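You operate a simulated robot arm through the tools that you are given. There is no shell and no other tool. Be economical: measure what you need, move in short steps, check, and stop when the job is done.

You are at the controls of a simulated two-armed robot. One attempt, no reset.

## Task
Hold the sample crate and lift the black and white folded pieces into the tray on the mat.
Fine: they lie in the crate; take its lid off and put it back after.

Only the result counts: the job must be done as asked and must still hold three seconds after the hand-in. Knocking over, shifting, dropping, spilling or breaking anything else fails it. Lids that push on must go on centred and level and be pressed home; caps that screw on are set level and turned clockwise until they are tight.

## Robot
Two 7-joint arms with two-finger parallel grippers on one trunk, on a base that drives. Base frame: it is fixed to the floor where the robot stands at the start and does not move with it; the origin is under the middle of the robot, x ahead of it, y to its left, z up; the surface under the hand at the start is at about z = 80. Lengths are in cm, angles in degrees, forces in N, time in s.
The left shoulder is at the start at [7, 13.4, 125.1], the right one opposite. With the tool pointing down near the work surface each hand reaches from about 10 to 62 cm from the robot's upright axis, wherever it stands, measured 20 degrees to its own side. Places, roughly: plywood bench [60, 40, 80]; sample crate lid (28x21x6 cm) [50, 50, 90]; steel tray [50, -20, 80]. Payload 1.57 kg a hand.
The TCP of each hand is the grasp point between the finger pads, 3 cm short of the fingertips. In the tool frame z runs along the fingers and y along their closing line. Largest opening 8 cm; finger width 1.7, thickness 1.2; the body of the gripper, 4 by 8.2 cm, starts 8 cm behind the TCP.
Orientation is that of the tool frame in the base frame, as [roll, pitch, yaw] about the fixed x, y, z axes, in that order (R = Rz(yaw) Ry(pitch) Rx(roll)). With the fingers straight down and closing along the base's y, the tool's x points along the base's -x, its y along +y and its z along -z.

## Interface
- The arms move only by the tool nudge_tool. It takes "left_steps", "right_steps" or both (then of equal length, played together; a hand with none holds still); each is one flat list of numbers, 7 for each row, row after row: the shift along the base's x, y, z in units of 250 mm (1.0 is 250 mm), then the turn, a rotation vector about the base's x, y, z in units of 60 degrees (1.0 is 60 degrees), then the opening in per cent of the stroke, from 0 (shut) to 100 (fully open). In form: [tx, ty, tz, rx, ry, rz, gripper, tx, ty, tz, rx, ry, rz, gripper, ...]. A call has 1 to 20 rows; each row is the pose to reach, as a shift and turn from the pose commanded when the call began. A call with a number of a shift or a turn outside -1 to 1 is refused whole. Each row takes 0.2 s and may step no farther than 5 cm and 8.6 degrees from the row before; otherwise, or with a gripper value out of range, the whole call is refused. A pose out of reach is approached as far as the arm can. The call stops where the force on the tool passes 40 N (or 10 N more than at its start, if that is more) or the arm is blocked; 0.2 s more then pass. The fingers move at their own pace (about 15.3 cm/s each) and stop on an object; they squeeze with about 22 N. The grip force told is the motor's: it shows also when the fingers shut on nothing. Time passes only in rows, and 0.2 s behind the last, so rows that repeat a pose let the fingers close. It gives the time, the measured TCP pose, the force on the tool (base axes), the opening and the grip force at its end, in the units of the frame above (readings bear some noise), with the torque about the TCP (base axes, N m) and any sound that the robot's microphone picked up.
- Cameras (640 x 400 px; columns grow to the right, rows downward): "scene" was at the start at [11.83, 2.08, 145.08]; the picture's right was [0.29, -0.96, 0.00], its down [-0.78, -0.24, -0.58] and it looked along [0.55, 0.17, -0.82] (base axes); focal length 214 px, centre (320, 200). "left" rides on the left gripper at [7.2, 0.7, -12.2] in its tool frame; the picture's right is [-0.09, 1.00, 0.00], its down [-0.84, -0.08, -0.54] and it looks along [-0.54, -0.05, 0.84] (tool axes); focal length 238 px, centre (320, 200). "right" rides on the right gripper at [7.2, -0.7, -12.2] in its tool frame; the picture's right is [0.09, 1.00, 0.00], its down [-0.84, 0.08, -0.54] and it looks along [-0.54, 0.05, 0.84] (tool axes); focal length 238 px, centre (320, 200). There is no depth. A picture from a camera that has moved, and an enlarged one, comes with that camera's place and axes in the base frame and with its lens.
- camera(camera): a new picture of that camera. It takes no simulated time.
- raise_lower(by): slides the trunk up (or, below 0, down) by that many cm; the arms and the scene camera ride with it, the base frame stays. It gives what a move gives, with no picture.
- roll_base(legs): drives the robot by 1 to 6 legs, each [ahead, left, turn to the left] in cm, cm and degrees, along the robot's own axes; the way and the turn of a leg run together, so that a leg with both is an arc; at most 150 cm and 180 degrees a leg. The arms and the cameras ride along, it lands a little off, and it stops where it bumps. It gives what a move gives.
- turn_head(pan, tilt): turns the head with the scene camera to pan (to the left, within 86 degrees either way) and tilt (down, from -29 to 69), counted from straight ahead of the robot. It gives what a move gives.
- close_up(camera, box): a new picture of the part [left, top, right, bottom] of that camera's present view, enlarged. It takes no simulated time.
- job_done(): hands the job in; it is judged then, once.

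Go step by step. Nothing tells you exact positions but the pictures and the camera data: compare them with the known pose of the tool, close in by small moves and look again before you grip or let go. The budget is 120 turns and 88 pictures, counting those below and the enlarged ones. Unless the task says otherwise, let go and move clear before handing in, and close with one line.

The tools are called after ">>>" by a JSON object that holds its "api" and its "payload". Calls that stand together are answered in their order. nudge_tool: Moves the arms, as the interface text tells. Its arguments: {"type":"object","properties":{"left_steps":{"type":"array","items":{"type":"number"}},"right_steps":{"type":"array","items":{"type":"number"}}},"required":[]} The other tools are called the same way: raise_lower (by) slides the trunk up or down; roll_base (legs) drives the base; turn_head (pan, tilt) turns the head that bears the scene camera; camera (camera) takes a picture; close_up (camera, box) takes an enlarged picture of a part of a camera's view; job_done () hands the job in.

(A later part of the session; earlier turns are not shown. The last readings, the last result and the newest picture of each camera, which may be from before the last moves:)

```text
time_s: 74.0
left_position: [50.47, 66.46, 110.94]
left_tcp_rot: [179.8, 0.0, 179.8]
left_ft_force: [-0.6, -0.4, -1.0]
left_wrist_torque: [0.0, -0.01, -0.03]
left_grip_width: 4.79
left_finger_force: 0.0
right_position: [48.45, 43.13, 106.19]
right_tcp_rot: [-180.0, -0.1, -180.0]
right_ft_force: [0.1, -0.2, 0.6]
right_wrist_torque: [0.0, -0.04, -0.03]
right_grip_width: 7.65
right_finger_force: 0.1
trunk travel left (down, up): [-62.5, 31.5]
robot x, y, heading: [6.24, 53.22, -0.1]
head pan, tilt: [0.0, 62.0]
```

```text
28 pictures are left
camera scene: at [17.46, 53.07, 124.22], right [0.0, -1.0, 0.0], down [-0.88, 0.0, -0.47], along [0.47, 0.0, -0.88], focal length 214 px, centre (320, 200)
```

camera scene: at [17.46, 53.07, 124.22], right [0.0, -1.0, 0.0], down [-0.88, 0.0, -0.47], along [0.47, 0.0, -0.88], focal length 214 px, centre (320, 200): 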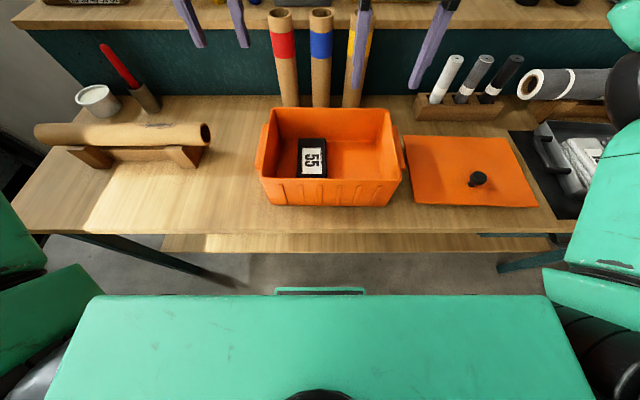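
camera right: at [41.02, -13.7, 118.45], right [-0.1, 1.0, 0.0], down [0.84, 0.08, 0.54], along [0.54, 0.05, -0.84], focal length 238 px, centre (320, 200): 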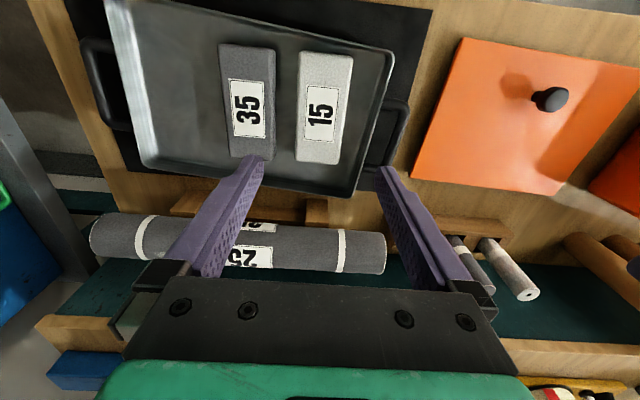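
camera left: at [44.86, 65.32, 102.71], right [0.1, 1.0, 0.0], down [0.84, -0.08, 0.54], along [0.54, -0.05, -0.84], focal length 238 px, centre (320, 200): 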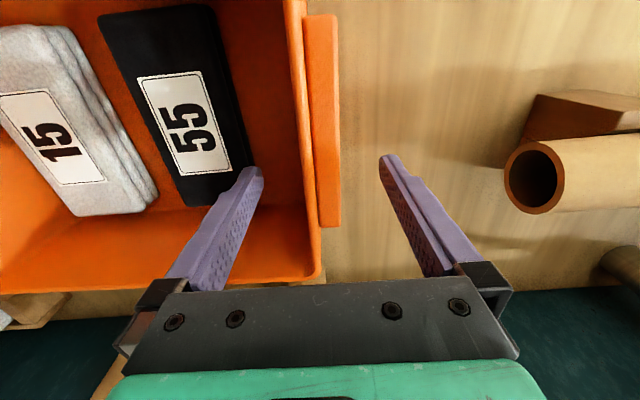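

Crate unchanged. The left hand goes back to the same hold on the lug.

>>> {"api": "nudge_tool", "payload": {"left_steps": [0.03, -0.03, -0.14, 0, 0, 0, 70, 0.06, -0.066, -0.3, 0, 0, 0, 70, 0.06, -0.066, -0.45, 0, 0, 0, 70, 0.06, -0.066, -0.58, 0, 0, 0, 70, 0.06, -0.066, -0.7, 0, 0, 0, 70, 0.06, -0.066, -0.78, 0, 0, 0, 70, 0.06, -0.066, -0.813, 0, 0, 0, 70, 0.06, -0.066, -0.813, 0, 0, 0, 70]}}

>>> {"api": "close_up", "payload": {"camera": "left", "box": [200, 60, 440, 290]}}

```text
time_s: 75.8
left_position: [52.17, 64.79, 90.57]
left_tcp_rot: [179.9, 0.1, 179.7]
left_ft_force: [0.3, -0.4, 0.2]
left_wrist_torque: [0.03, -0.02, 0.0]
left_grip_width: 5.61
left_finger_force: 0.1
right_position: [48.49, 43.21, 106.21]
right_tcp_rot: [-180.0, 0.0, 179.9]
right_ft_force: [0.3, 0.5, 0.3]
right_wrist_torque: [0.0, 0.01, -0.01]
right_grip_width: 7.71
right_finger_force: 0.1
trunk travel left (down, up): [-62.5, 31.5]
robot x, y, heading: [5.79, 52.9, -0.2]
head pan, tilt: [0.0, 62.0]
```

```text
1.74 times, centred on (320, 175) of left
camera zoom: at [44.86, 65.51, 102.71], right [0.09, 1.0, 0.0], down [0.84, -0.08, 0.54], along [0.54, -0.05, -0.84], focal length 414 px, centre (320, 244)
```

zoom: 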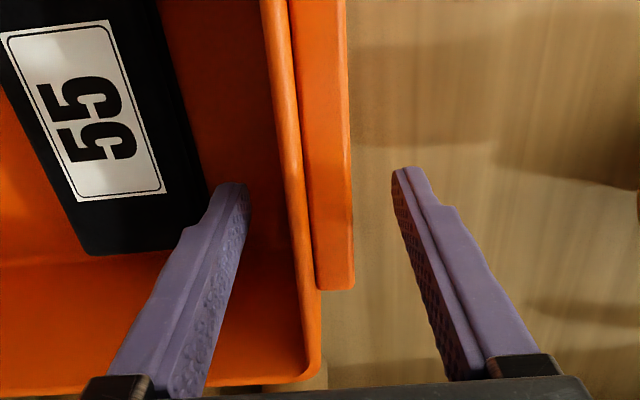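

Wrists would be close together when gripping the black piece, so I slide the left hold to x ≈ 54.6 before closing.

>>> {"api": "nudge_tool", "payload": {"left_steps": [0.05, 0.004, 0, 0, 0, 0, 60, 0.1, 0.004, 0, 0, 0, 0, 40, 0.1, 0.004, 0, 0, 0, 0, 32, 0.1, 0.004, 0, 0, 0, 0, 0, 0.1, 0.004, 0, 0, 0, 0, 0, 0.1, 0.004, 0, 0, 0, 0, 0]}}

>>> {"api": "close_up", "payload": {"camera": "left", "box": [200, 60, 440, 290]}}

```text
time_s: 77.2
left_position: [54.47, 64.92, 90.69]
left_tcp_rot: [179.9, 0.1, 179.8]
left_ft_force: [-0.3, 0.8, -0.5]
left_wrist_torque: [0.0, -0.01, -0.36]
left_grip_width: 2.19
left_finger_force: 22.1
right_position: [48.56, 43.24, 106.16]
right_tcp_rot: [180.0, 0.0, 179.9]
right_ft_force: [0.0, 0.1, 0.6]
right_wrist_torque: [-0.01, 0.0, -0.02]
right_grip_width: 7.67
right_finger_force: 0.1
trunk travel left (down, up): [-62.5, 31.5]
robot x, y, heading: [6.33, 52.69, -0.2]
head pan, tilt: [0.0, 62.0]
```

```text
1.74 times, centred on (320, 175) of left
camera zoom: at [47.4, 65.55, 102.88], right [0.1, 1.0, 0.0], down [0.84, -0.08, 0.54], along [0.54, -0.05, -0.84], focal length 414 px, centre (320, 244)
```

zoom: 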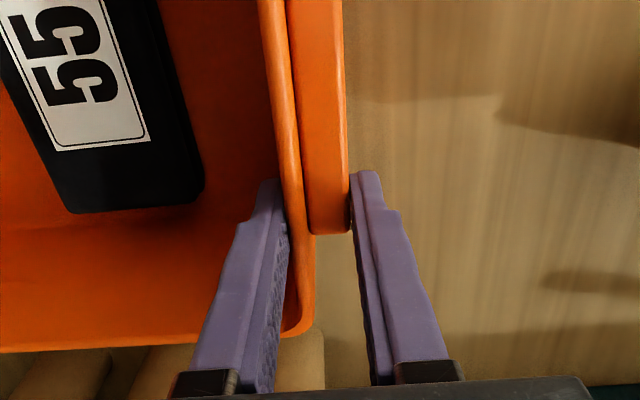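

Held. Now the right hand goes over the black piece at x ≈ 46.8, staying high enough first.

>>> {"api": "nudge_tool", "payload": {"right_steps": [-0.03, 0.12, 0, 0, 0, 0, 100, -0.06, 0.25, 0, 0, 0, 0, 100, -0.07, 0.38, -0.03, 0, 0, 0, 100, -0.07, 0.458, -0.1, 0, 0, 0, 100, -0.07, 0.458, -0.2, 0, 0, 0, 100, -0.07, 0.458, -0.2, 0, 0, 0, 100]}}

>>> {"api": "camera", "payload": {"camera": "right"}}

>>> {"api": "camera", "payload": {"camera": "scene"}}

```text
time_s: 78.6
left_position: [54.73, 64.85, 90.64]
left_tcp_rot: [179.9, 0.1, 179.9]
left_ft_force: [0.5, 1.6, 0.4]
left_wrist_torque: [0.02, -0.05, -0.01]
left_grip_width: 2.19
left_finger_force: 21.8
right_position: [47.0, 54.82, 100.96]
right_tcp_rot: [-179.9, 0.1, -180.0]
right_ft_force: [-0.3, -3.3, -1.3]
right_wrist_torque: [0.23, -0.05, 0.01]
right_grip_width: 7.71
right_finger_force: 0.0
trunk travel left (down, up): [-62.5, 31.5]
robot x, y, heading: [6.21, 53.31, -0.2]
head pan, tilt: [0.0, 62.0]
```

```text
25 pictures are left
camera right: at [39.62, 54.18, 113.17], right [-0.09, 1.0, 0.0], down [0.84, 0.08, 0.54], along [0.54, 0.05, -0.84], focal length 238 px, centre (320, 200)
```

right: 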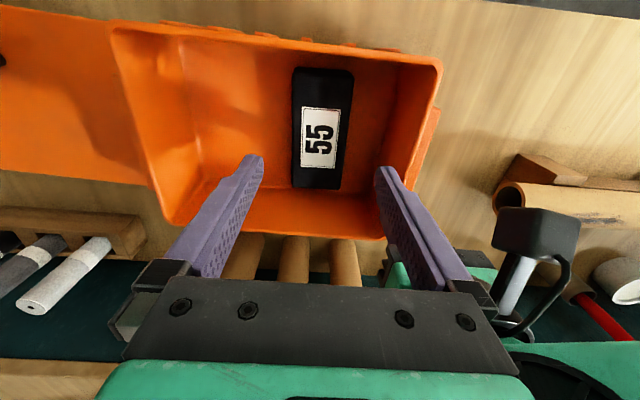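

```text
24 pictures are left
camera scene: at [17.5, 53.13, 124.21], right [0.0, -1.0, 0.0], down [-0.88, 0.0, -0.47], along [0.47, 0.0, -0.88], focal length 214 px, centre (320, 200)
```

scene: 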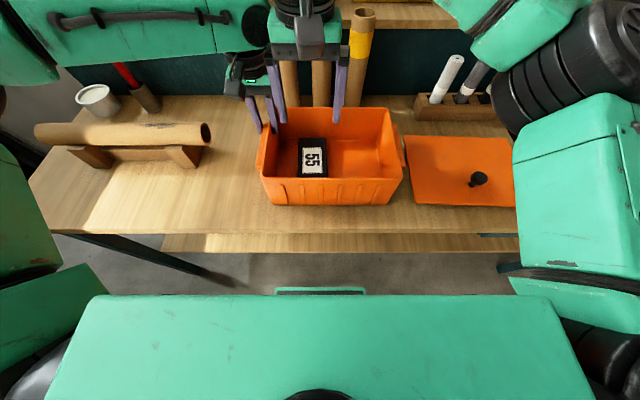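

The right hand touched the left hand's camera (3 N, finger stopped). I back the right hand off and move the left hold to the near end of the lug instead.

>>> {"api": "nudge_tool", "payload": {"right_steps": [0, -0.1, 0, 0, 0, 0, 95, 0, -0.25, 0.05, 0, 0, 0, 95, 0, -0.4, 0.15, 0, 0, 0, 95, 0, -0.4, 0.15, 0, 0, 0, 95]}}

>>> {"api": "nudge_tool", "payload": {"left_steps": [0, 0, 0, 0, 0, 0, 40, 0, 0, 0, 0, 0, 0, 60, -0.1, 0, 0, 0, 0, 0, 60, -0.24, 0, 0, 0, 0, 0, 60, -0.35, 0, 0, 0, 0, 0, 60, -0.35, 0, 0, 0, 0, 0, 60]}}

>>> {"api": "camera", "payload": {"camera": "left"}}

```text
time_s: 79.6
left_position: [54.56, 64.81, 90.81]
left_tcp_rot: [179.9, 0.1, 179.8]
left_ft_force: [0.0, -0.2, 0.3]
left_wrist_torque: [-0.18, -0.1, -0.19]
left_grip_width: 2.18
left_finger_force: 21.7
right_position: [46.72, 44.68, 105.01]
right_tcp_rot: [180.0, 0.0, 180.0]
right_ft_force: [0.4, 0.3, -0.5]
right_wrist_torque: [0.01, 0.01, 0.01]
right_grip_width: 7.59
right_finger_force: 0.0
trunk travel left (down, up): [-62.5, 31.5]
robot x, y, heading: [5.89, 53.27, -0.0]
head pan, tilt: [0.0, 62.0]
```

```text
time_s: 81.0
left_position: [45.89, 64.98, 90.61]
left_tcp_rot: [179.9, 0.2, 179.9]
left_ft_force: [-0.1, 0.6, -0.2]
left_wrist_torque: [-0.01, -0.05, 0.0]
left_grip_width: 4.79
left_finger_force: 0.0
right_position: [46.86, 44.72, 104.86]
right_tcp_rot: [179.9, 0.0, 180.0]
right_ft_force: [-0.2, -0.1, 0.3]
right_wrist_torque: [0.04, 0.02, -0.01]
right_grip_width: 7.6
right_finger_force: 0.1
trunk travel left (down, up): [-62.5, 31.5]
robot x, y, heading: [6.23, 53.1, -0.2]
head pan, tilt: [0.0, 62.0]
```

```text
23 pictures are left
camera left: at [38.7, 65.61, 102.81], right [0.09, 1.0, 0.0], down [0.84, -0.08, 0.54], along [0.54, -0.05, -0.84], focal length 238 px, centre (320, 200)
```

left: 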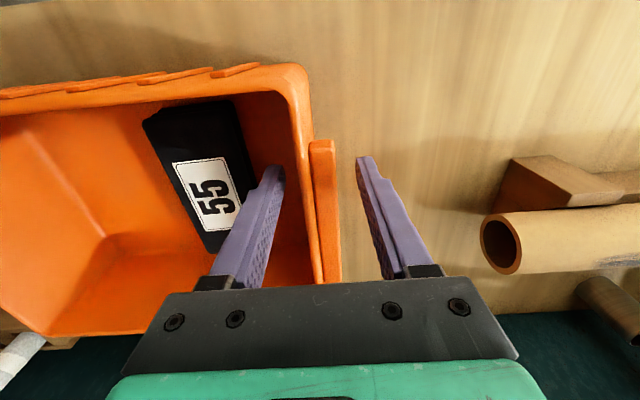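

Now closing on the near end of the lug.

>>> {"api": "nudge_tool", "payload": {"left_steps": [0, 0, 0, 0, 0, 0, 32, 0, 0, 0, 0, 0, 0, 0, 0, 0, 0, 0, 0, 0, 0, 0, 0, 0, 0, 0, 0, 0]}}

>>> {"api": "nudge_tool", "payload": {"right_steps": [0.06, 0.1, 0, 0, 0, 0, 100, 0.12, 0.22, 0, 0, 0, 0, 100, 0.15, 0.33, 0, 0, 0, 0, 100, 0.15, 0.396, 0, 0, 0, 0, 100, 0.15, 0.396, 0, 0, 0, 0, 100]}}

>>> {"api": "camera", "payload": {"camera": "right"}}

```text
time_s: 82.0
left_position: [45.92, 64.87, 90.76]
left_tcp_rot: [179.9, 0.1, 179.8]
left_ft_force: [-0.3, -0.4, 0.8]
left_wrist_torque: [-0.13, -0.1, -0.15]
left_grip_width: 2.2
left_finger_force: 22.1
right_position: [46.71, 44.78, 104.96]
right_tcp_rot: [-179.9, 0.0, -180.0]
right_ft_force: [0.5, 0.5, -0.3]
right_wrist_torque: [-0.01, 0.0, -0.02]
right_grip_width: 7.61
right_finger_force: 0.3
trunk travel left (down, up): [-62.5, 31.5]
robot x, y, heading: [6.16, 52.79, -0.1]
head pan, tilt: [0.0, 62.0]
```

```text
time_s: 83.2
left_position: [45.84, 64.98, 90.71]
left_tcp_rot: [179.8, 0.1, 179.9]
left_ft_force: [-0.6, -0.5, 1.1]
left_wrist_torque: [-0.13, 0.15, -0.15]
left_grip_width: 2.19
left_finger_force: 21.7
right_position: [50.48, 54.78, 104.91]
right_tcp_rot: [-180.0, 0.0, -180.0]
right_ft_force: [-0.2, 0.1, 0.7]
right_wrist_torque: [-0.03, 0.01, 0.01]
right_grip_width: 8.02
right_finger_force: 0.1
trunk travel left (down, up): [-62.5, 31.5]
robot x, y, heading: [6.49, 53.23, 0.1]
head pan, tilt: [0.0, 62.0]
```

```text
22 pictures are left
camera right: at [43.1, 54.17, 117.0], right [-0.09, 1.0, 0.0], down [0.84, 0.08, 0.54], along [0.54, 0.05, -0.84], focal length 238 px, centre (320, 200)
```

right: 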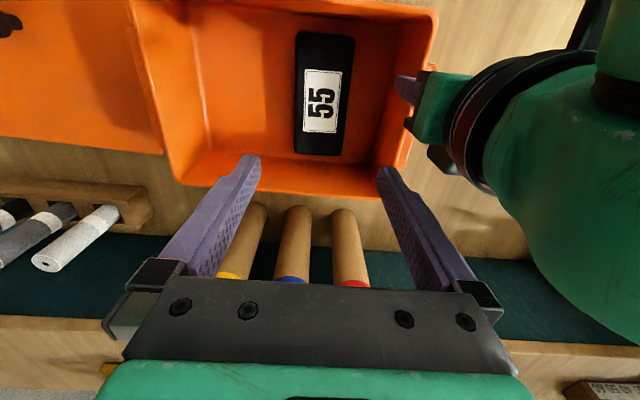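

Black centred at (48.75, 54.8); the hands are clear of each other. Descending in stages, watching for contact.

>>> {"api": "nudge_tool", "payload": {"right_steps": [0, 0, -0.1, 0, 0, 0, 100, 0, 0, -0.2, 0, 0, 0, 100, 0, 0, -0.3, 0, 0, 0, 100, 0, 0, -0.3, 0, 0, 0, 100]}}

>>> {"api": "nudge_tool", "payload": {"right_steps": [0, 0, -0.1, 0, 0, 0, 100, 0, 0, -0.2, 0, 0, 0, 100, 0, 0, -0.3, 0, 0, 0, 100, 0, 0, -0.38, 0, 0, 0, 100, 0, 0, -0.38, 0, 0, 0, 100]}}

>>> {"api": "camera", "payload": {"camera": "right"}}

```text
time_s: 84.2
left_position: [45.95, 64.92, 90.72]
left_tcp_rot: [180.0, 0.1, 179.7]
left_ft_force: [-1.2, 0.2, 1.2]
left_wrist_torque: [-0.01, 0.03, -0.16]
left_grip_width: 2.2
left_finger_force: 22.1
right_position: [50.52, 54.67, 97.4]
right_tcp_rot: [180.0, -0.1, -179.9]
right_ft_force: [-0.4, 0.2, 0.4]
right_wrist_torque: [0.03, 0.01, 0.0]
right_grip_width: 8.02
right_finger_force: 0.0
trunk travel left (down, up): [-62.5, 31.5]
robot x, y, heading: [6.22, 53.32, -0.2]
head pan, tilt: [0.0, 62.0]
```

```text
time_s: 85.4
left_position: [45.91, 64.97, 90.71]
left_tcp_rot: [179.9, 0.2, 179.7]
left_ft_force: [-1.7, 0.0, 0.2]
left_wrist_torque: [-0.06, 0.04, -0.15]
left_grip_width: 2.19
left_finger_force: 22.2
right_position: [50.52, 54.7, 87.93]
right_tcp_rot: [-180.0, 0.1, -180.0]
right_ft_force: [0.1, 0.5, 0.6]
right_wrist_torque: [0.03, 0.03, -0.01]
right_grip_width: 8.02
right_finger_force: 0.0
trunk travel left (down, up): [-62.5, 31.5]
robot x, y, heading: [6.32, 53.06, -0.3]
head pan, tilt: [0.0, 62.0]
```

```text
21 pictures are left
camera right: at [43.19, 54.1, 100.17], right [-0.09, 1.0, 0.0], down [0.84, 0.08, 0.54], along [0.54, 0.05, -0.84], focal length 238 px, centre (320, 200)
```

right: 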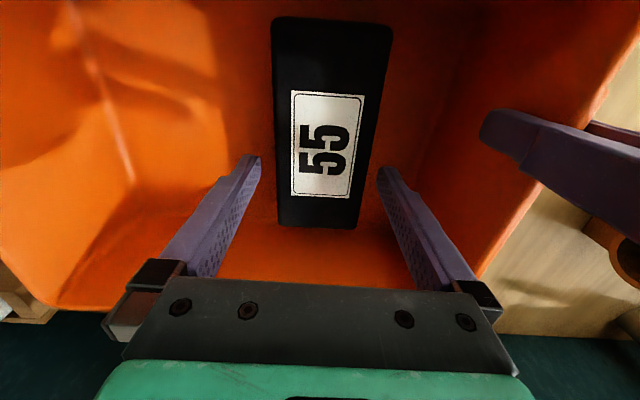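

>>> {"api": "nudge_tool", "payload": {"right_steps": [-0.02, 0.004, -0.04, 0, 0, 0, 100, -0.03, 0.004, -0.08, 0, 0, 0, 100, -0.03, 0.004, -0.104, 0, 0, 0, 100, -0.03, 0.004, -0.104, 0, 0, 0, 60, -0.03, 0.004, -0.104, 0, 0, 0, 0, -0.03, 0.004, -0.104, 0, 0, 0, 0, -0.03, 0.004, -0.104, 0, 0, 0, 0]}}

>>> {"api": "nudge_tool", "payload": {"right_steps": [0, 0, 0.04, 0, 0, 0, 0, 0, 0, 0.1, 0, 0, 0, 0, 0, 0, 0.2, 0, 0, 0, 0, 0, -0.01, 0.3, 0, 0, 0, 0, 0, -0.02, 0.4, 0, 0, 0, 0, 0, -0.03, 0.52, 0, 0, 0, 0, 0, -0.04, 0.64, 0, 0, 0, 0, 0, -0.1, 0.76, 0, 0, 0, 0, 0, -0.2, 0.85, 0, 0, 0, 0]}}

>>> {"api": "camera", "payload": {"camera": "right"}}

```text
time_s: 87.0
left_position: [46.07, 64.91, 90.68]
left_tcp_rot: [179.9, 0.1, 179.8]
left_ft_force: [3.3, -1.3, 1.3]
left_wrist_torque: [-0.04, 0.12, -0.14]
left_grip_width: 2.2
left_finger_force: 21.8
right_position: [49.61, 54.87, 85.42]
right_tcp_rot: [179.9, 0.0, -179.9]
right_ft_force: [-3.2, 0.7, 8.3]
right_wrist_torque: [0.06, 0.06, 0.25]
right_grip_width: 6.97
right_finger_force: 22.0
trunk travel left (down, up): [-62.5, 31.5]
robot x, y, heading: [6.43, 53.61, -0.1]
head pan, tilt: [0.0, 62.0]
```

```text
time_s: 89.0
left_position: [45.8, 64.94, 90.75]
left_tcp_rot: [179.7, 0.1, 179.9]
left_ft_force: [-0.7, -0.3, 0.2]
left_wrist_torque: [0.12, -0.38, -0.06]
left_grip_width: 2.16
left_finger_force: 22.3
right_position: [49.58, 49.55, 106.82]
right_tcp_rot: [179.9, 0.0, 180.0]
right_ft_force: [-0.2, -0.5, -2.1]
right_wrist_torque: [0.03, 0.0, 0.03]
right_grip_width: 6.94
right_finger_force: 22.0
trunk travel left (down, up): [-62.5, 31.5]
robot x, y, heading: [6.34, 53.35, 0.0]
head pan, tilt: [0.0, 62.0]
```

```text
20 pictures are left
camera right: at [42.38, 48.85, 118.9], right [-0.09, 1.0, 0.0], down [0.84, 0.08, 0.54], along [0.54, 0.05, -0.84], focal length 238 px, centre (320, 200)
```

right: 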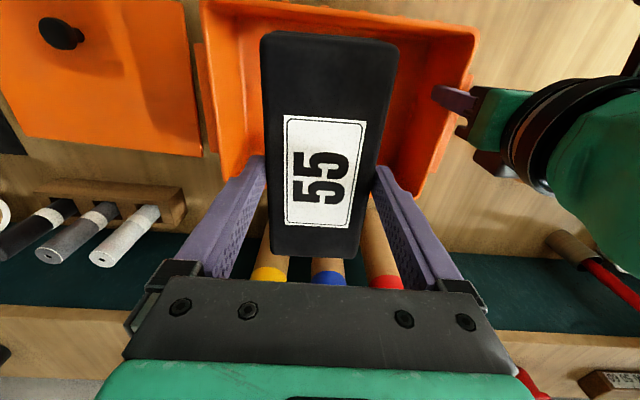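

Black piece is held. I release the crate, raise the left hand, and drive right.

>>> {"api": "nudge_tool", "payload": {"left_steps": [0, 0, 0, 0, 0, 0, 40, 0, 0, 0, 0, 0, 0, 60, 0, 0, 0, 0, 0, 0, 60, 0, 0, 0.1, 0, 0, 0, 60, 0, 0, 0.25, 0, 0, 0, 60, 0, 0, 0.4, 0, 0, 0, 60, 0, 0, 0.55, 0, 0, 0, 60, 0, 0, 0.7, 0, 0, 0, 60], "right_steps": [0, -0.05, 0, 0, 0, 0, 0, 0, -0.1, 0, 0, 0, 0, 0, 0, -0.15, 0, 0, 0, 0, 0, 0, -0.2, 0, 0, 0, 0, 0, 0, -0.25, 0, 0, 0, 0, 0, 0, -0.3, 0, 0, 0, 0, 0, 0, -0.36, 0, 0, 0, 0, 0, 0, -0.4, 0, 0, 0, 0, 0]}}

>>> {"api": "roll_base", "payload": {"legs": [[0, -57, 0]]}}

>>> {"api": "turn_head", "payload": {"pan": -60, "tilt": 40}}

>>> {"api": "camera", "payload": {"camera": "scene"}}

>>> {"api": "camera", "payload": {"camera": "right"}}

```text
time_s: 90.8
left_position: [45.88, 65.07, 108.17]
left_tcp_rot: [179.9, 0.0, 179.8]
left_ft_force: [-0.1, 0.3, 0.2]
left_wrist_torque: [0.03, -0.01, -0.01]
left_grip_width: 4.83
left_finger_force: 0.1
right_position: [49.7, 39.58, 106.66]
right_tcp_rot: [180.0, 0.0, -179.9]
right_ft_force: [-0.6, 0.1, -1.6]
right_wrist_torque: [0.0, 0.01, 0.01]
right_grip_width: 6.96
right_finger_force: 22.0
trunk travel left (down, up): [-62.5, 31.5]
robot x, y, heading: [5.88, 53.25, -0.2]
head pan, tilt: [0.0, 62.0]
```

```text
time_s: 94.0
left_position: [45.48, 7.88, 108.14]
left_tcp_rot: [179.8, 0.0, 179.2]
left_ft_force: [-0.3, 0.3, 0.3]
left_wrist_torque: [0.03, -0.02, -0.01]
left_grip_width: 4.78
left_finger_force: 0.0
right_position: [49.07, -17.37, 106.57]
right_tcp_rot: [180.0, 0.0, 179.4]
right_ft_force: [0.2, 1.1, -1.9]
right_wrist_torque: [0.02, 0.02, -0.04]
right_grip_width: 6.97
right_finger_force: 21.7
trunk travel left (down, up): [-62.5, 31.5]
robot x, y, heading: [5.56, -3.1, -0.8]
head pan, tilt: [0.0, 62.0]
```

```text
time_s: 95.3
left_position: [45.57, 7.82, 108.13]
left_tcp_rot: [180.0, 0.1, 179.3]
left_ft_force: [0.5, -0.2, -0.3]
left_wrist_torque: [0.0, -0.02, -0.02]
left_grip_width: 4.8
left_finger_force: 0.1
right_position: [49.19, -17.4, 106.49]
right_tcp_rot: [179.9, 0.0, 179.4]
right_ft_force: [-0.3, 0.5, -1.3]
right_wrist_torque: [0.0, 0.01, 0.01]
right_grip_width: 6.94
right_finger_force: 22.3
trunk travel left (down, up): [-62.5, 31.5]
robot x, y, heading: [5.76, -3.43, -0.6]
head pan, tilt: [-60.0, 40.0]
```

```text
19 pictures are left
camera scene: at [14.78, -11.04, 127.12], right [-0.87, -0.49, 0.0], down [-0.31, 0.56, -0.77], along [0.37, -0.67, -0.64], focal length 214 px, centre (320, 200)
```

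scene: 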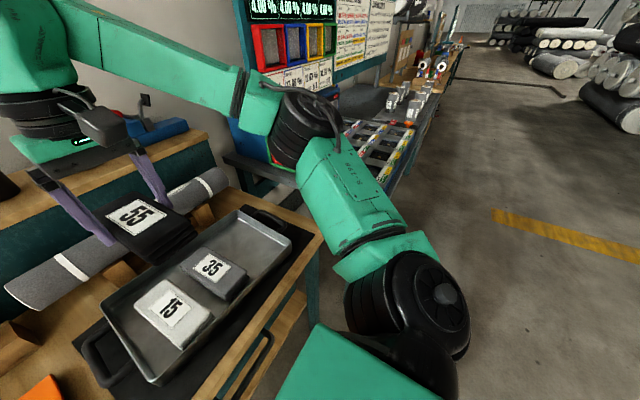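

```text
18 pictures are left
camera right: at [41.88, -17.99, 118.69], right [-0.08, 1.0, 0.0], down [0.84, 0.07, 0.54], along [0.54, 0.04, -0.84], focal length 238 px, centre (320, 200)
```

right: 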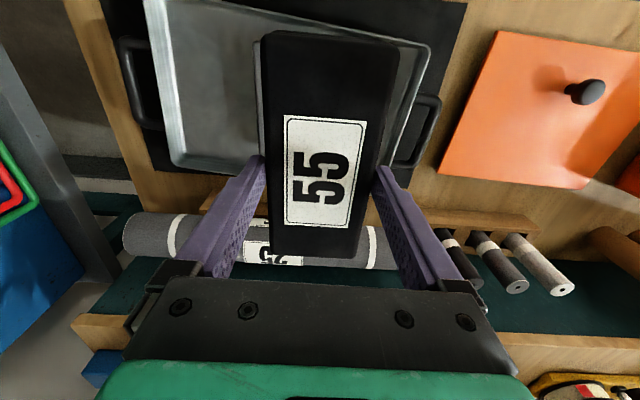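

The right elbow has room before the side bench. I move partly by base, partly by arm to y ≈ −31.

>>> {"api": "roll_base", "payload": {"legs": [[0, -6.5, 0.6]]}}

>>> {"api": "nudge_tool", "payload": {"right_steps": [0, -0.07, 0, 0, 0, 0, 0, 0, -0.14, 0, 0, 0, 0, 0, 0, -0.21, 0, 0, 0, 0, 0, 0, -0.28, 0, 0, 0, 0, 0, 0, -0.28, 0, 0, 0, 0, 0]}}

>>> {"api": "camera", "payload": {"camera": "right"}}

```text
time_s: 96.3
left_position: [45.36, 2.25, 108.09]
left_tcp_rot: [180.0, 0.1, 180.0]
left_ft_force: [0.4, -0.4, 0.0]
left_wrist_torque: [0.01, 0.02, 0.0]
left_grip_width: 4.82
left_finger_force: 0.1
right_position: [49.4, -23.08, 106.54]
right_tcp_rot: [-179.9, -0.1, 180.0]
right_ft_force: [0.2, 0.2, -1.4]
right_wrist_torque: [0.0, 0.03, 0.0]
right_grip_width: 6.95
right_finger_force: 21.8
trunk travel left (down, up): [-62.5, 31.5]
robot x, y, heading: [5.39, -9.85, -0.4]
head pan, tilt: [-60.0, 40.0]
```

```text
time_s: 97.5
left_position: [45.38, 2.13, 108.12]
left_tcp_rot: [179.9, 0.2, 179.9]
left_ft_force: [0.0, 0.2, 0.2]
left_wrist_torque: [-0.02, -0.05, -0.01]
left_grip_width: 4.81
left_finger_force: 0.0
right_position: [49.31, -30.2, 106.44]
right_tcp_rot: [180.0, 0.0, -180.0]
right_ft_force: [-0.3, 0.4, -1.6]
right_wrist_torque: [0.01, -0.03, 0.01]
right_grip_width: 6.96
right_finger_force: 22.0
trunk travel left (down, up): [-62.5, 31.5]
robot x, y, heading: [5.53, -9.69, 0.1]
head pan, tilt: [-60.0, 40.0]
```

```text
17 pictures are left
camera right: at [41.92, -30.75, 118.67], right [-0.09, 1.0, 0.0], down [0.84, 0.08, 0.54], along [0.54, 0.05, -0.84], focal length 238 px, centre (320, 200)
```

right: 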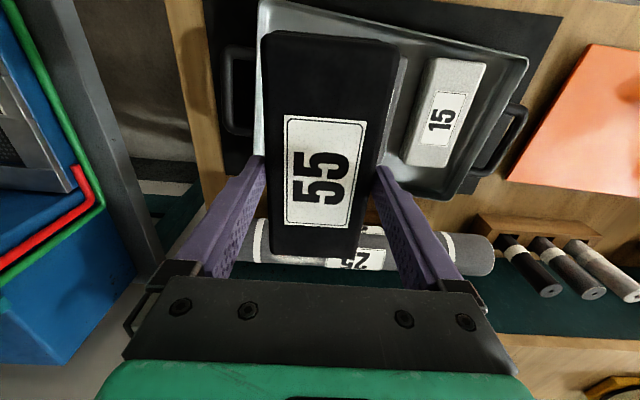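

Free strip beside the 35 is about y −26.3 to −37. I aim at y ≈ −31.9, descend to just above tray rim and look.

>>> {"api": "nudge_tool", "payload": {"right_steps": [0, -0.03, -0.1, 0, 0, 0, 0, 0, -0.068, -0.25, 0, 0, 0, 0, 0, -0.068, -0.4, 0, 0, 0, 0, 0, -0.068, -0.54, 0, 0, 0, 0, 0, -0.068, -0.64, 0, 0, 0, 0, 0, -0.068, -0.64, 0, 0, 0, 0]}}

>>> {"api": "camera", "payload": {"camera": "right"}}

>>> {"api": "close_up", "payload": {"camera": "scene", "box": [60, 120, 320, 390]}}

```text
time_s: 98.9
left_position: [45.32, 2.16, 108.09]
left_tcp_rot: [179.9, 0.1, 179.9]
left_ft_force: [-1.0, -0.7, -0.3]
left_wrist_torque: [0.02, 0.03, -0.02]
left_grip_width: 4.81
left_finger_force: 0.1
right_position: [49.27, -31.96, 90.41]
right_tcp_rot: [-179.9, 0.0, 180.0]
right_ft_force: [0.1, -0.2, -2.2]
right_wrist_torque: [-0.01, 0.01, 0.05]
right_grip_width: 6.96
right_finger_force: 22.0
trunk travel left (down, up): [-62.5, 31.5]
robot x, y, heading: [5.83, -9.83, -0.1]
head pan, tilt: [-60.0, 40.0]
```

```text
16 pictures are left
camera right: at [41.88, -32.56, 102.54], right [-0.09, 1.0, 0.0], down [0.84, 0.08, 0.54], along [0.54, 0.05, -0.84], focal length 238 px, centre (320, 200)
```

right: 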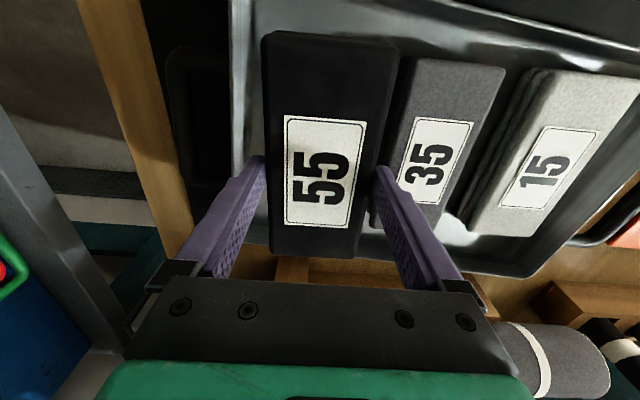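

```text
1.48 times, centred on (190, 255) of scene
camera zoom: at [14.79, -17.19, 127.12], right [-0.87, -0.5, 0.0], down [-0.32, 0.56, -0.77], along [0.38, -0.66, -0.64], focal length 318 px, centre (513, 118)
```

zoom: 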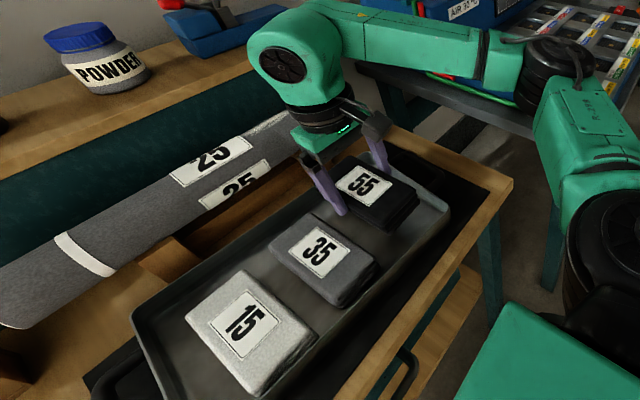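

The strip's centre at this depth is y ≈ −32.3, so I shift slightly and lower to just above the floor.

>>> {"api": "nudge_tool", "payload": {"right_steps": [0, -0.015, -0.03, 0, 0, 0, 0, 0, -0.015, -0.08, 0, 0, 0, 0, 0, -0.015, -0.13, 0, 0, 0, 0, 0, -0.015, -0.17, 0, 0, 0, 0, 0, -0.015, -0.185, 0, 0, 0, 0, 0, -0.015, -0.185, 0, 0, 0, 0]}}

>>> {"api": "camera", "payload": {"camera": "right"}}

```text
time_s: 100.3
left_position: [45.29, 2.08, 108.15]
left_tcp_rot: [179.9, 0.1, 179.9]
left_ft_force: [1.2, -0.9, 0.2]
left_wrist_torque: [-0.01, 0.0, 0.0]
left_grip_width: 4.78
left_finger_force: 0.0
right_position: [49.25, -32.33, 85.85]
right_tcp_rot: [-180.0, -0.1, 180.0]
right_ft_force: [0.5, 0.3, -2.0]
right_wrist_torque: [0.0, 0.0, 0.01]
right_grip_width: 6.96
right_finger_force: 22.6
trunk travel left (down, up): [-62.5, 31.5]
robot x, y, heading: [5.52, -9.67, 0.1]
head pan, tilt: [-60.0, 40.0]
```

```text
14 pictures are left
camera right: at [41.94, -32.91, 98.0], right [-0.09, 1.0, 0.0], down [0.84, 0.08, 0.54], along [0.54, 0.05, -0.84], focal length 238 px, centre (320, 200)
```

right: 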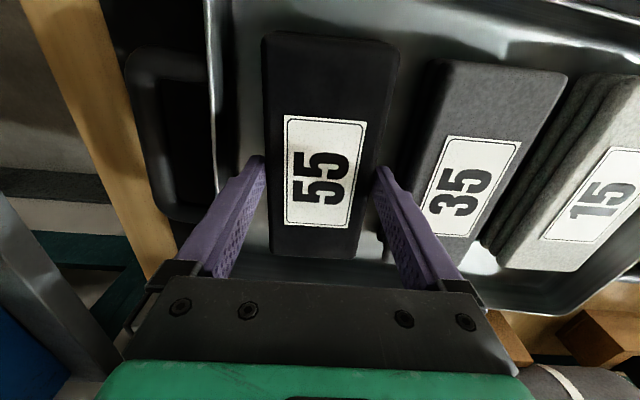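

Good gaps both sides. I lower the last few millimetres.

>>> {"api": "nudge_tool", "payload": {"right_steps": [0, 0, -0.008, 0, 0, 0, 0, 0, 0, -0.016, 0, 0, 0, 0, 0, 0, -0.016, 0, 0, 0, 0]}}

```text
time_s: 101.1
left_position: [45.32, 2.05, 108.14]
left_tcp_rot: [179.9, 0.1, 179.9]
left_ft_force: [-0.2, -0.1, 0.1]
left_wrist_torque: [0.01, 0.0, 0.0]
left_grip_width: 4.82
left_finger_force: 0.1
right_position: [49.26, -32.29, 85.48]
right_tcp_rot: [180.0, 0.1, -180.0]
right_ft_force: [0.4, 0.2, -2.3]
right_wrist_torque: [0.0, 0.02, -0.04]
right_grip_width: 6.95
right_finger_force: 21.7
trunk travel left (down, up): [-62.5, 31.5]
robot x, y, heading: [5.84, -9.36, -0.1]
head pan, tilt: [-60.0, 40.0]
```

>>> {"api": "nudge_tool", "payload": {"right_steps": [0, 0, -0.006, 0, 0, 0, 0, 0, 0, -0.012, 0, 0, 0, 0, 0, 0, -0.012, 0, 0, 0, 0]}}

```text
time_s: 101.9
left_position: [45.35, 2.1, 108.16]
left_tcp_rot: [179.9, 0.1, 179.8]
left_ft_force: [0.5, 0.4, -0.3]
left_wrist_torque: [0.0, 0.02, -0.02]
left_grip_width: 4.81
left_finger_force: 0.0
right_position: [49.25, -32.39, 85.46]
right_tcp_rot: [-180.0, 0.2, -180.0]
right_ft_force: [3.1, -2.7, 12.2]
right_wrist_torque: [-0.17, 0.44, 0.21]
right_grip_width: 6.97
right_finger_force: 22.1
trunk travel left (down, up): [-62.5, 31.5]
robot x, y, heading: [5.7, -9.79, -0.2]
head pan, tilt: [-60.0, 40.0]
```

Contact (12 N). I open slightly and lift straight up, then move the hand back.

>>> {"api": "nudge_tool", "payload": {"right_steps": [0, 0, 0.004, 0, 0, 0, 90, 0, 0, 0.004, 0, 0, 0, 95, 0, 0, 0.004, 0, 0, 0, 95, 0, 0, 0.04, 0, 0, 0, 95, 0, 0, 0.12, 0, 0, 0, 95, 0, 0, 0.25, 0, 0, 0, 95, 0, 0, 0.4, 0, 0, 0, 95, 0, 0, 0.55, 0, 0, 0, 95, 0, 0, 0.7, 0, 0, 0, 95, 0, 0.1, 0.85, 0, 0, 0, 95, 0, 0.2, 0.9, 0, 0, 0, 95, 0, 0.3, 0.9, 0, 0, 0, 95]}}

>>> {"api": "camera", "payload": {"camera": "right"}}

```text
time_s: 104.5
left_position: [45.42, 2.12, 108.26]
left_tcp_rot: [179.8, 0.2, 179.8]
left_ft_force: [-0.4, 0.3, 0.2]
left_wrist_torque: [0.01, 0.02, -0.02]
left_grip_width: 4.79
left_finger_force: 0.1
right_position: [49.29, -24.7, 107.93]
right_tcp_rot: [-180.0, 0.0, -180.0]
right_ft_force: [0.1, -0.4, -0.5]
right_wrist_torque: [-0.02, 0.03, -0.01]
right_grip_width: 7.59
right_finger_force: 0.0
trunk travel left (down, up): [-62.5, 31.5]
robot x, y, heading: [5.52, -9.78, -0.1]
head pan, tilt: [-60.0, 40.0]
```

```text
13 pictures are left
camera right: at [41.98, -25.38, 120.05], right [-0.09, 1.0, 0.0], down [0.84, 0.08, 0.54], along [0.54, 0.05, -0.84], focal length 238 px, centre (320, 200)
```

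right: 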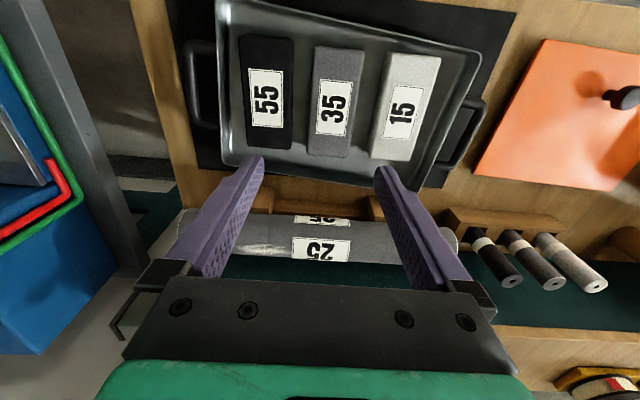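

All three pieces lie flat in the tray. Now the lid: I drive left a bit and turn the left hand back to closing along x over the knob.

>>> {"api": "roll_base", "payload": {"legs": [[0, 10, 0]]}}

>>> {"api": "nudge_tool", "payload": {"left_steps": [0, 0, 0, 0, 0, 0.14, 80, 0, 0.02, 0, 0, 0, 0.28, 100, 0, 0.04, 0, 0, 0, 0.42, 100, -0.02, 0.08, 0, 0, 0, 0.56, 100, -0.03, 0.12, 0, 0, 0, 0.7, 100, -0.04, 0.16, 0, 0, 0, 0.84, 100, -0.048, 0.2, 0, 0, 0, 0.98, 100]}}

>>> {"api": "nudge_tool", "payload": {"left_steps": [0, 0, 0, 0, 0, 0.14, 100, 0, 0, 0, 0, 0, 0.28, 100, 0, 0, 0, 0, 0, 0.42, 100, 0, 0, 0, 0, 0, 0.52, 100, 0, 0, 0, 0, 0, 0.52, 100]}}

>>> {"api": "camera", "payload": {"camera": "left"}}

```text
time_s: 105.7
left_position: [45.31, 11.79, 108.14]
left_tcp_rot: [179.7, 0.2, 179.8]
left_ft_force: [-0.7, 0.1, -0.3]
left_wrist_torque: [0.03, 0.0, 0.02]
left_grip_width: 4.8
left_finger_force: 0.0
right_position: [49.25, -15.01, 107.89]
right_tcp_rot: [-180.0, 0.0, -180.0]
right_ft_force: [0.3, 0.2, -0.1]
right_wrist_torque: [-0.03, 0.0, 0.02]
right_grip_width: 7.6
right_finger_force: 0.1
trunk travel left (down, up): [-62.5, 31.5]
robot x, y, heading: [5.74, 0.03, -0.1]
head pan, tilt: [-60.0, 40.0]
```

```text
time_s: 107.2
left_position: [44.03, 16.97, 108.07]
left_tcp_rot: [179.9, 0.1, -121.3]
left_ft_force: [0.2, -0.5, -0.3]
left_wrist_torque: [-0.02, -0.02, 0.0]
left_grip_width: 7.99
left_finger_force: 0.1
right_position: [49.18, -15.01, 107.93]
right_tcp_rot: [180.0, -0.1, 180.0]
right_ft_force: [0.3, 0.0, -0.2]
right_wrist_torque: [-0.01, -0.03, 0.02]
right_grip_width: 7.6
right_finger_force: 0.0
trunk travel left (down, up): [-62.5, 31.5]
robot x, y, heading: [5.53, 0.29, -0.1]
head pan, tilt: [-60.0, 40.0]
```

```text
time_s: 108.5
left_position: [44.26, 16.98, 108.11]
left_tcp_rot: [180.0, 0.1, -90.1]
left_ft_force: [-0.3, -0.1, 0.0]
left_wrist_torque: [-0.01, 0.01, 0.01]
left_grip_width: 7.98
left_finger_force: 0.1
right_position: [49.26, -15.02, 107.89]
right_tcp_rot: [179.9, 0.0, -179.9]
right_ft_force: [0.3, 0.0, -0.2]
right_wrist_torque: [0.02, -0.02, 0.0]
right_grip_width: 7.6
right_finger_force: 0.0
trunk travel left (down, up): [-62.5, 31.5]
robot x, y, heading: [5.43, 0.52, 0.1]
head pan, tilt: [-60.0, 40.0]
```

```text
12 pictures are left
camera left: at [43.58, 9.75, 120.29], right [-1.0, 0.09, 0.0], down [0.08, 0.84, 0.54], along [0.05, 0.54, -0.84], focal length 238 px, centre (320, 200)
```

left: 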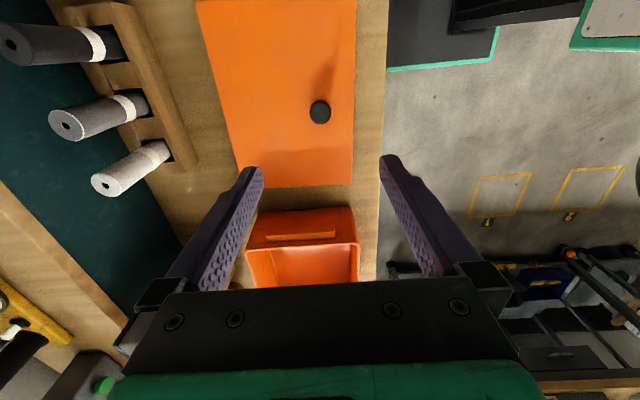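

Knob confirmed at (44.25, 17.4). I descend onto it.

>>> {"api": "nudge_tool", "payload": {"left_steps": [0, 0.02, -0.15, 0, 0, 0, 100, 0, 0.02, -0.3, 0, 0, 0, 100, 0, 0.02, -0.45, 0, 0, 0, 100, 0, 0.02, -0.6, 0, 0, 0, 100, 0, 0.02, -0.72, 0, 0, 0, 100, 0, 0.02, -0.82, 0, 0, 0, 100, 0, 0.02, -0.88, 0, 0, 0, 100, 0, 0.02, -0.9, 0, 0, 0, 100, 0, 0.02, -0.912, 0, 0, 0, 100, 0, 0.02, -0.912, 0, 0, 0, 100]}}

>>> {"api": "close_up", "payload": {"camera": "left", "box": [220, 80, 420, 280]}}

```text
time_s: 110.7
left_position: [44.19, 17.48, 85.38]
left_tcp_rot: [180.0, 0.1, -90.2]
left_ft_force: [0.0, -0.1, -1.3]
left_wrist_torque: [0.03, -0.01, -0.01]
left_grip_width: 8.02
left_finger_force: 0.1
right_position: [49.26, -15.01, 107.9]
right_tcp_rot: [179.9, 0.0, -180.0]
right_ft_force: [0.1, 0.1, 0.4]
right_wrist_torque: [0.01, 0.01, -0.01]
right_grip_width: 7.61
right_finger_force: 0.0
trunk travel left (down, up): [-62.5, 31.5]
robot x, y, heading: [5.88, 0.38, -0.1]
head pan, tilt: [-60.0, 40.0]
```

```text
2.00 times, centred on (320, 180) of left
camera zoom: at [43.52, 10.26, 97.5], right [-1.0, 0.1, 0.0], down [0.08, 0.84, 0.54], along [0.05, 0.54, -0.84], focal length 477 px, centre (320, 240)
```

zoom: 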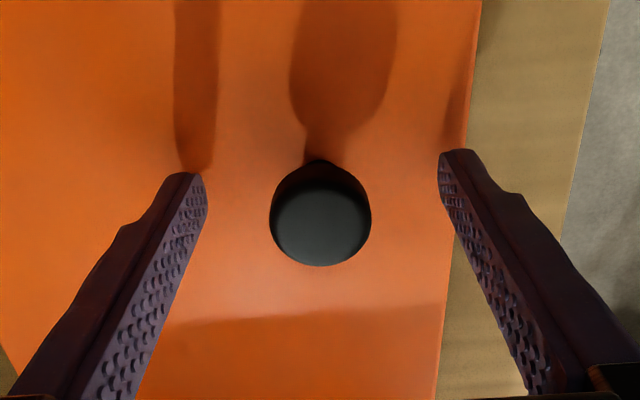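

>>> {"api": "nudge_tool", "payload": {"left_steps": [0, 0, -0.01, 0, 0, 0, 100, 0, 0, -0.01, 0, 0, 0, 60, 0, 0, -0.01, 0, 0, 0, 0, 0, 0, -0.01, 0, 0, 0, 0, 0, 0, -0.01, 0, 0, 0, 0]}}

>>> {"api": "nudge_tool", "payload": {"left_steps": [0, 0, 0.02, 0, 0, 0, 0, 0, 0, 0.06, 0, 0, 0, 0, 0, 0, 0.12, 0, 0, 0, 0, 0, 0, 0.2, 0, 0, 0, 0, 0, 0, 0.3, 0, 0, 0, 0, 0, 0, 0.4, 0, 0, 0, 0, 0, 0, 0.5, 0, 0, 0, 0, 0, 0, 0.6, 0, 0, 0, 0, 0, 0, 0.7, 0, 0, 0, 0, 0, 0, 0.76, 0, 0, 0, 0]}}

>>> {"api": "roll_base", "payload": {"legs": [[0, 33.4, 0]]}}

>>> {"api": "turn_head", "payload": {"pan": 8, "tilt": 55}}

>>> {"api": "camera", "payload": {"camera": "scene"}}

>>> {"api": "camera", "payload": {"camera": "right"}}

```text
time_s: 111.8
left_position: [44.17, 17.48, 85.19]
left_tcp_rot: [179.8, 0.1, -90.2]
left_ft_force: [0.1, -0.4, 0.3]
left_wrist_torque: [0.0, 0.0, -0.02]
left_grip_width: 3.09
left_finger_force: 22.2
right_position: [49.3, -14.87, 107.83]
right_tcp_rot: [-179.9, -0.1, -180.0]
right_ft_force: [0.0, -1.2, 0.5]
right_wrist_torque: [0.0, 0.01, -0.01]
right_grip_width: 7.61
right_finger_force: 0.1
trunk travel left (down, up): [-62.5, 31.5]
robot x, y, heading: [5.9, 0.21, -0.0]
head pan, tilt: [-60.0, 40.0]
```

```text
time_s: 114.0
left_position: [44.17, 17.34, 104.08]
left_tcp_rot: [179.8, 0.1, -90.3]
left_ft_force: [-0.8, -0.9, -1.4]
left_wrist_torque: [-0.03, 0.05, 0.0]
left_grip_width: 3.08
left_finger_force: 21.9
right_position: [49.24, -14.96, 107.88]
right_tcp_rot: [179.9, -0.1, -179.9]
right_ft_force: [0.4, -0.5, 0.3]
right_wrist_torque: [0.01, 0.03, 0.01]
right_grip_width: 7.61
right_finger_force: 0.2
trunk travel left (down, up): [-62.5, 31.5]
robot x, y, heading: [5.92, 0.26, -0.3]
head pan, tilt: [-60.0, 40.0]
```

```text
time_s: 116.2
left_position: [44.22, 50.71, 103.94]
left_tcp_rot: [179.9, 0.1, -90.2]
left_ft_force: [0.1, 0.0, -0.6]
left_wrist_torque: [0.04, 0.05, -0.01]
left_grip_width: 3.08
left_finger_force: 21.9
right_position: [49.44, 18.39, 107.88]
right_tcp_rot: [-180.0, 0.0, 179.8]
right_ft_force: [0.4, 0.7, -0.1]
right_wrist_torque: [0.03, 0.0, 0.04]
right_grip_width: 7.6
right_finger_force: 0.1
trunk travel left (down, up): [-62.5, 31.5]
robot x, y, heading: [6.07, 33.48, -0.1]
head pan, tilt: [-60.0, 40.0]
```

```text
time_s: 117.6
left_position: [44.37, 50.59, 103.98]
left_tcp_rot: [180.0, 0.1, -90.2]
left_ft_force: [-0.6, 0.4, -1.1]
left_wrist_torque: [-0.01, 0.08, -0.01]
left_grip_width: 3.1
left_finger_force: 22.0
right_position: [49.27, 18.25, 107.85]
right_tcp_rot: [180.0, 0.0, 179.9]
right_ft_force: [0.1, 0.2, 0.3]
right_wrist_torque: [0.02, -0.03, -0.03]
right_grip_width: 7.6
right_finger_force: 0.0
trunk travel left (down, up): [-62.5, 31.5]
robot x, y, heading: [5.67, 33.53, -0.3]
head pan, tilt: [8.0, 55.0]
```

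```text
10 pictures are left
camera scene: at [17.85, 34.43, 125.05], right [0.13, -0.99, 0.0], down [-0.81, -0.11, -0.57], along [0.57, 0.08, -0.82], focal length 214 px, centre (320, 200)
```

scene: 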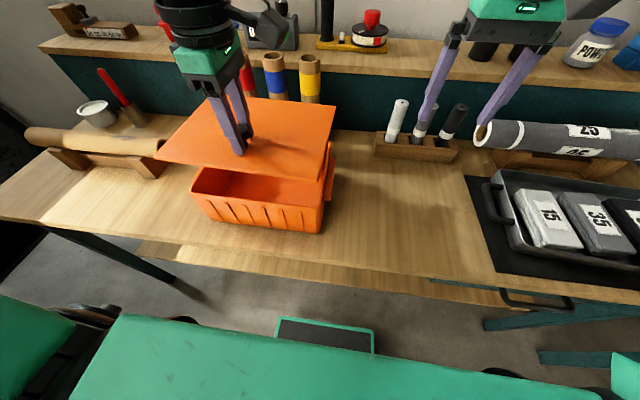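

```text
9 pictures are left
camera right: at [42.07, 17.73, 120.02], right [-0.09, 1.0, 0.0], down [0.84, 0.08, 0.54], along [0.54, 0.05, -0.84], focal length 238 px, centre (320, 200)
```

right: 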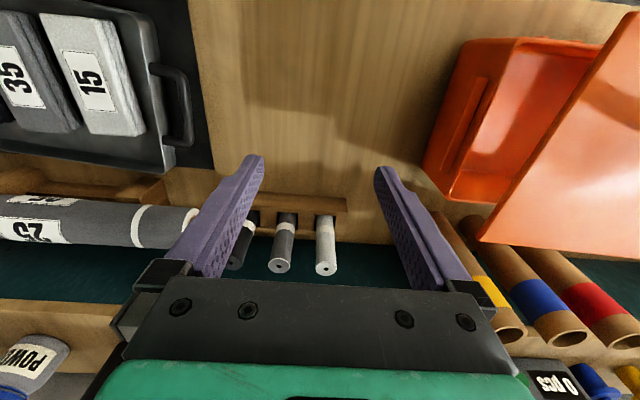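

The lid is held level over the crate. I align to the original pose (44.05, 50.92) and lower to just above the rim, then inspect.

>>> {"api": "nudge_tool", "payload": {"left_steps": [-0.005, 0.006, -0.06, 0, 0, 0, 0, -0.009, 0.011, -0.14, 0, 0, 0, 0, -0.009, 0.011, -0.22, 0, 0, 0, 0, -0.009, 0.011, -0.27, 0, 0, 0, 0, -0.009, 0.011, -0.27, 0, 0, 0, 0, -0.009, 0.011, -0.27, 0, 0, 0, 0]}}

>>> {"api": "close_up", "payload": {"camera": "scene", "box": [150, 80, 350, 240]}}

>>> {"api": "close_up", "payload": {"camera": "right", "box": [400, 0, 640, 260]}}

```text
time_s: 119.0
left_position: [43.94, 50.88, 97.16]
left_tcp_rot: [179.9, 0.1, -90.2]
left_ft_force: [-0.1, 0.1, -1.3]
left_wrist_torque: [0.04, 0.1, 0.01]
left_grip_width: 3.08
left_finger_force: 21.2
right_position: [49.3, 18.24, 107.8]
right_tcp_rot: [-180.0, 0.0, 179.9]
right_ft_force: [0.4, 0.0, -0.1]
right_wrist_torque: [-0.01, -0.05, -0.01]
right_grip_width: 7.61
right_finger_force: 0.1
trunk travel left (down, up): [-62.5, 31.5]
robot x, y, heading: [5.72, 33.55, -0.0]
head pan, tilt: [8.0, 55.0]
```

```text
2.50 times, centred on (250, 160) of scene
camera zoom: at [17.85, 34.44, 125.05], right [0.14, -0.99, 0.0], down [-0.81, -0.11, -0.57], along [0.57, 0.08, -0.82], focal length 536 px, centre (495, 300)
```

zoom: 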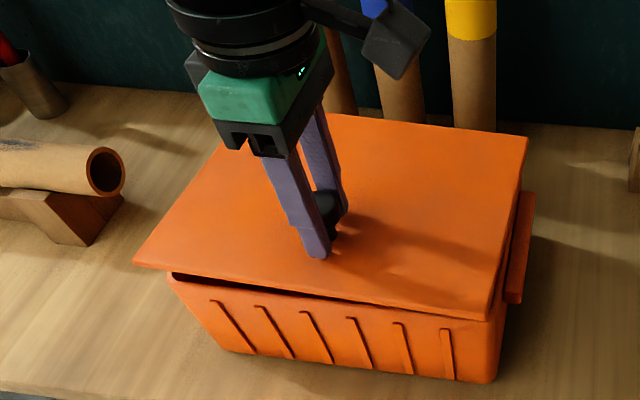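

```text
1.54 times, centred on (520, 130) of right
camera zoom: at [42.07, 17.74, 120.02], right [-0.09, 1.0, 0.0], down [0.84, 0.08, 0.54], along [0.54, 0.05, -0.84], focal length 367 px, centre (12, 308)
```

zoom: 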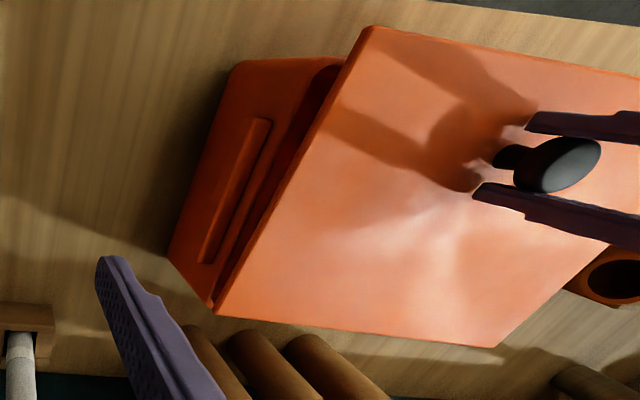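

I suspect a possible slight shift of the crate, so I bring the right camera and the lid to the same poses as in my earlier lifted-lid picture for a direct comparison.

>>> {"api": "nudge_tool", "payload": {"left_steps": [0.001, 0.001, 0.015, 0, 0, 0, 0, 0.002, 0.002, 0.03, 0, 0, 0, 0, 0.003, 0.002, 0.045, 0, 0, 0, 0, 0.003, 0.002, 0.045, 0, 0, 0, 0], "right_steps": [0.02, 0.05, 0.08, 0, 0, 0, 100, 0.04, 0.1, 0.16, 0, 0, 0, 100, 0.067, 0.149, 0.247, 0, 0, 0, 100, 0.067, 0.149, 0.247, 0, 0, 0, 100]}}

>>> {"api": "close_up", "payload": {"camera": "right", "box": [390, 0, 640, 200]}}

```text
time_s: 120.0
left_position: [44.07, 51.04, 98.35]
left_tcp_rot: [179.9, 0.1, -90.4]
left_ft_force: [-0.2, 0.0, -1.2]
left_wrist_torque: [0.02, 0.09, -0.01]
left_grip_width: 3.07
left_finger_force: 22.0
right_position: [51.08, 22.02, 114.14]
right_tcp_rot: [179.8, 0.1, 179.9]
right_ft_force: [0.7, -1.0, 0.5]
right_wrist_torque: [-0.02, -0.01, -0.01]
right_grip_width: 8.02
right_finger_force: 0.0
trunk travel left (down, up): [-62.5, 31.5]
robot x, y, heading: [5.59, 33.54, -0.2]
head pan, tilt: [8.0, 55.0]
```

```text
2.00 times, centred on (515, 100) of right
camera zoom: at [43.78, 21.38, 126.22], right [-0.09, 1.0, 0.0], down [0.84, 0.08, 0.54], along [0.54, 0.05, -0.84], focal length 477 px, centre (-70, 400)
```

zoom: 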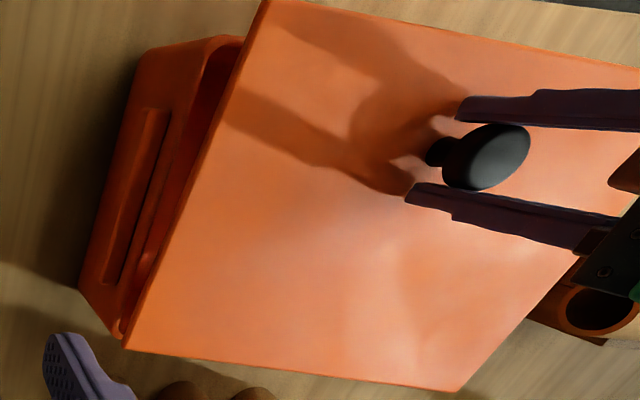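

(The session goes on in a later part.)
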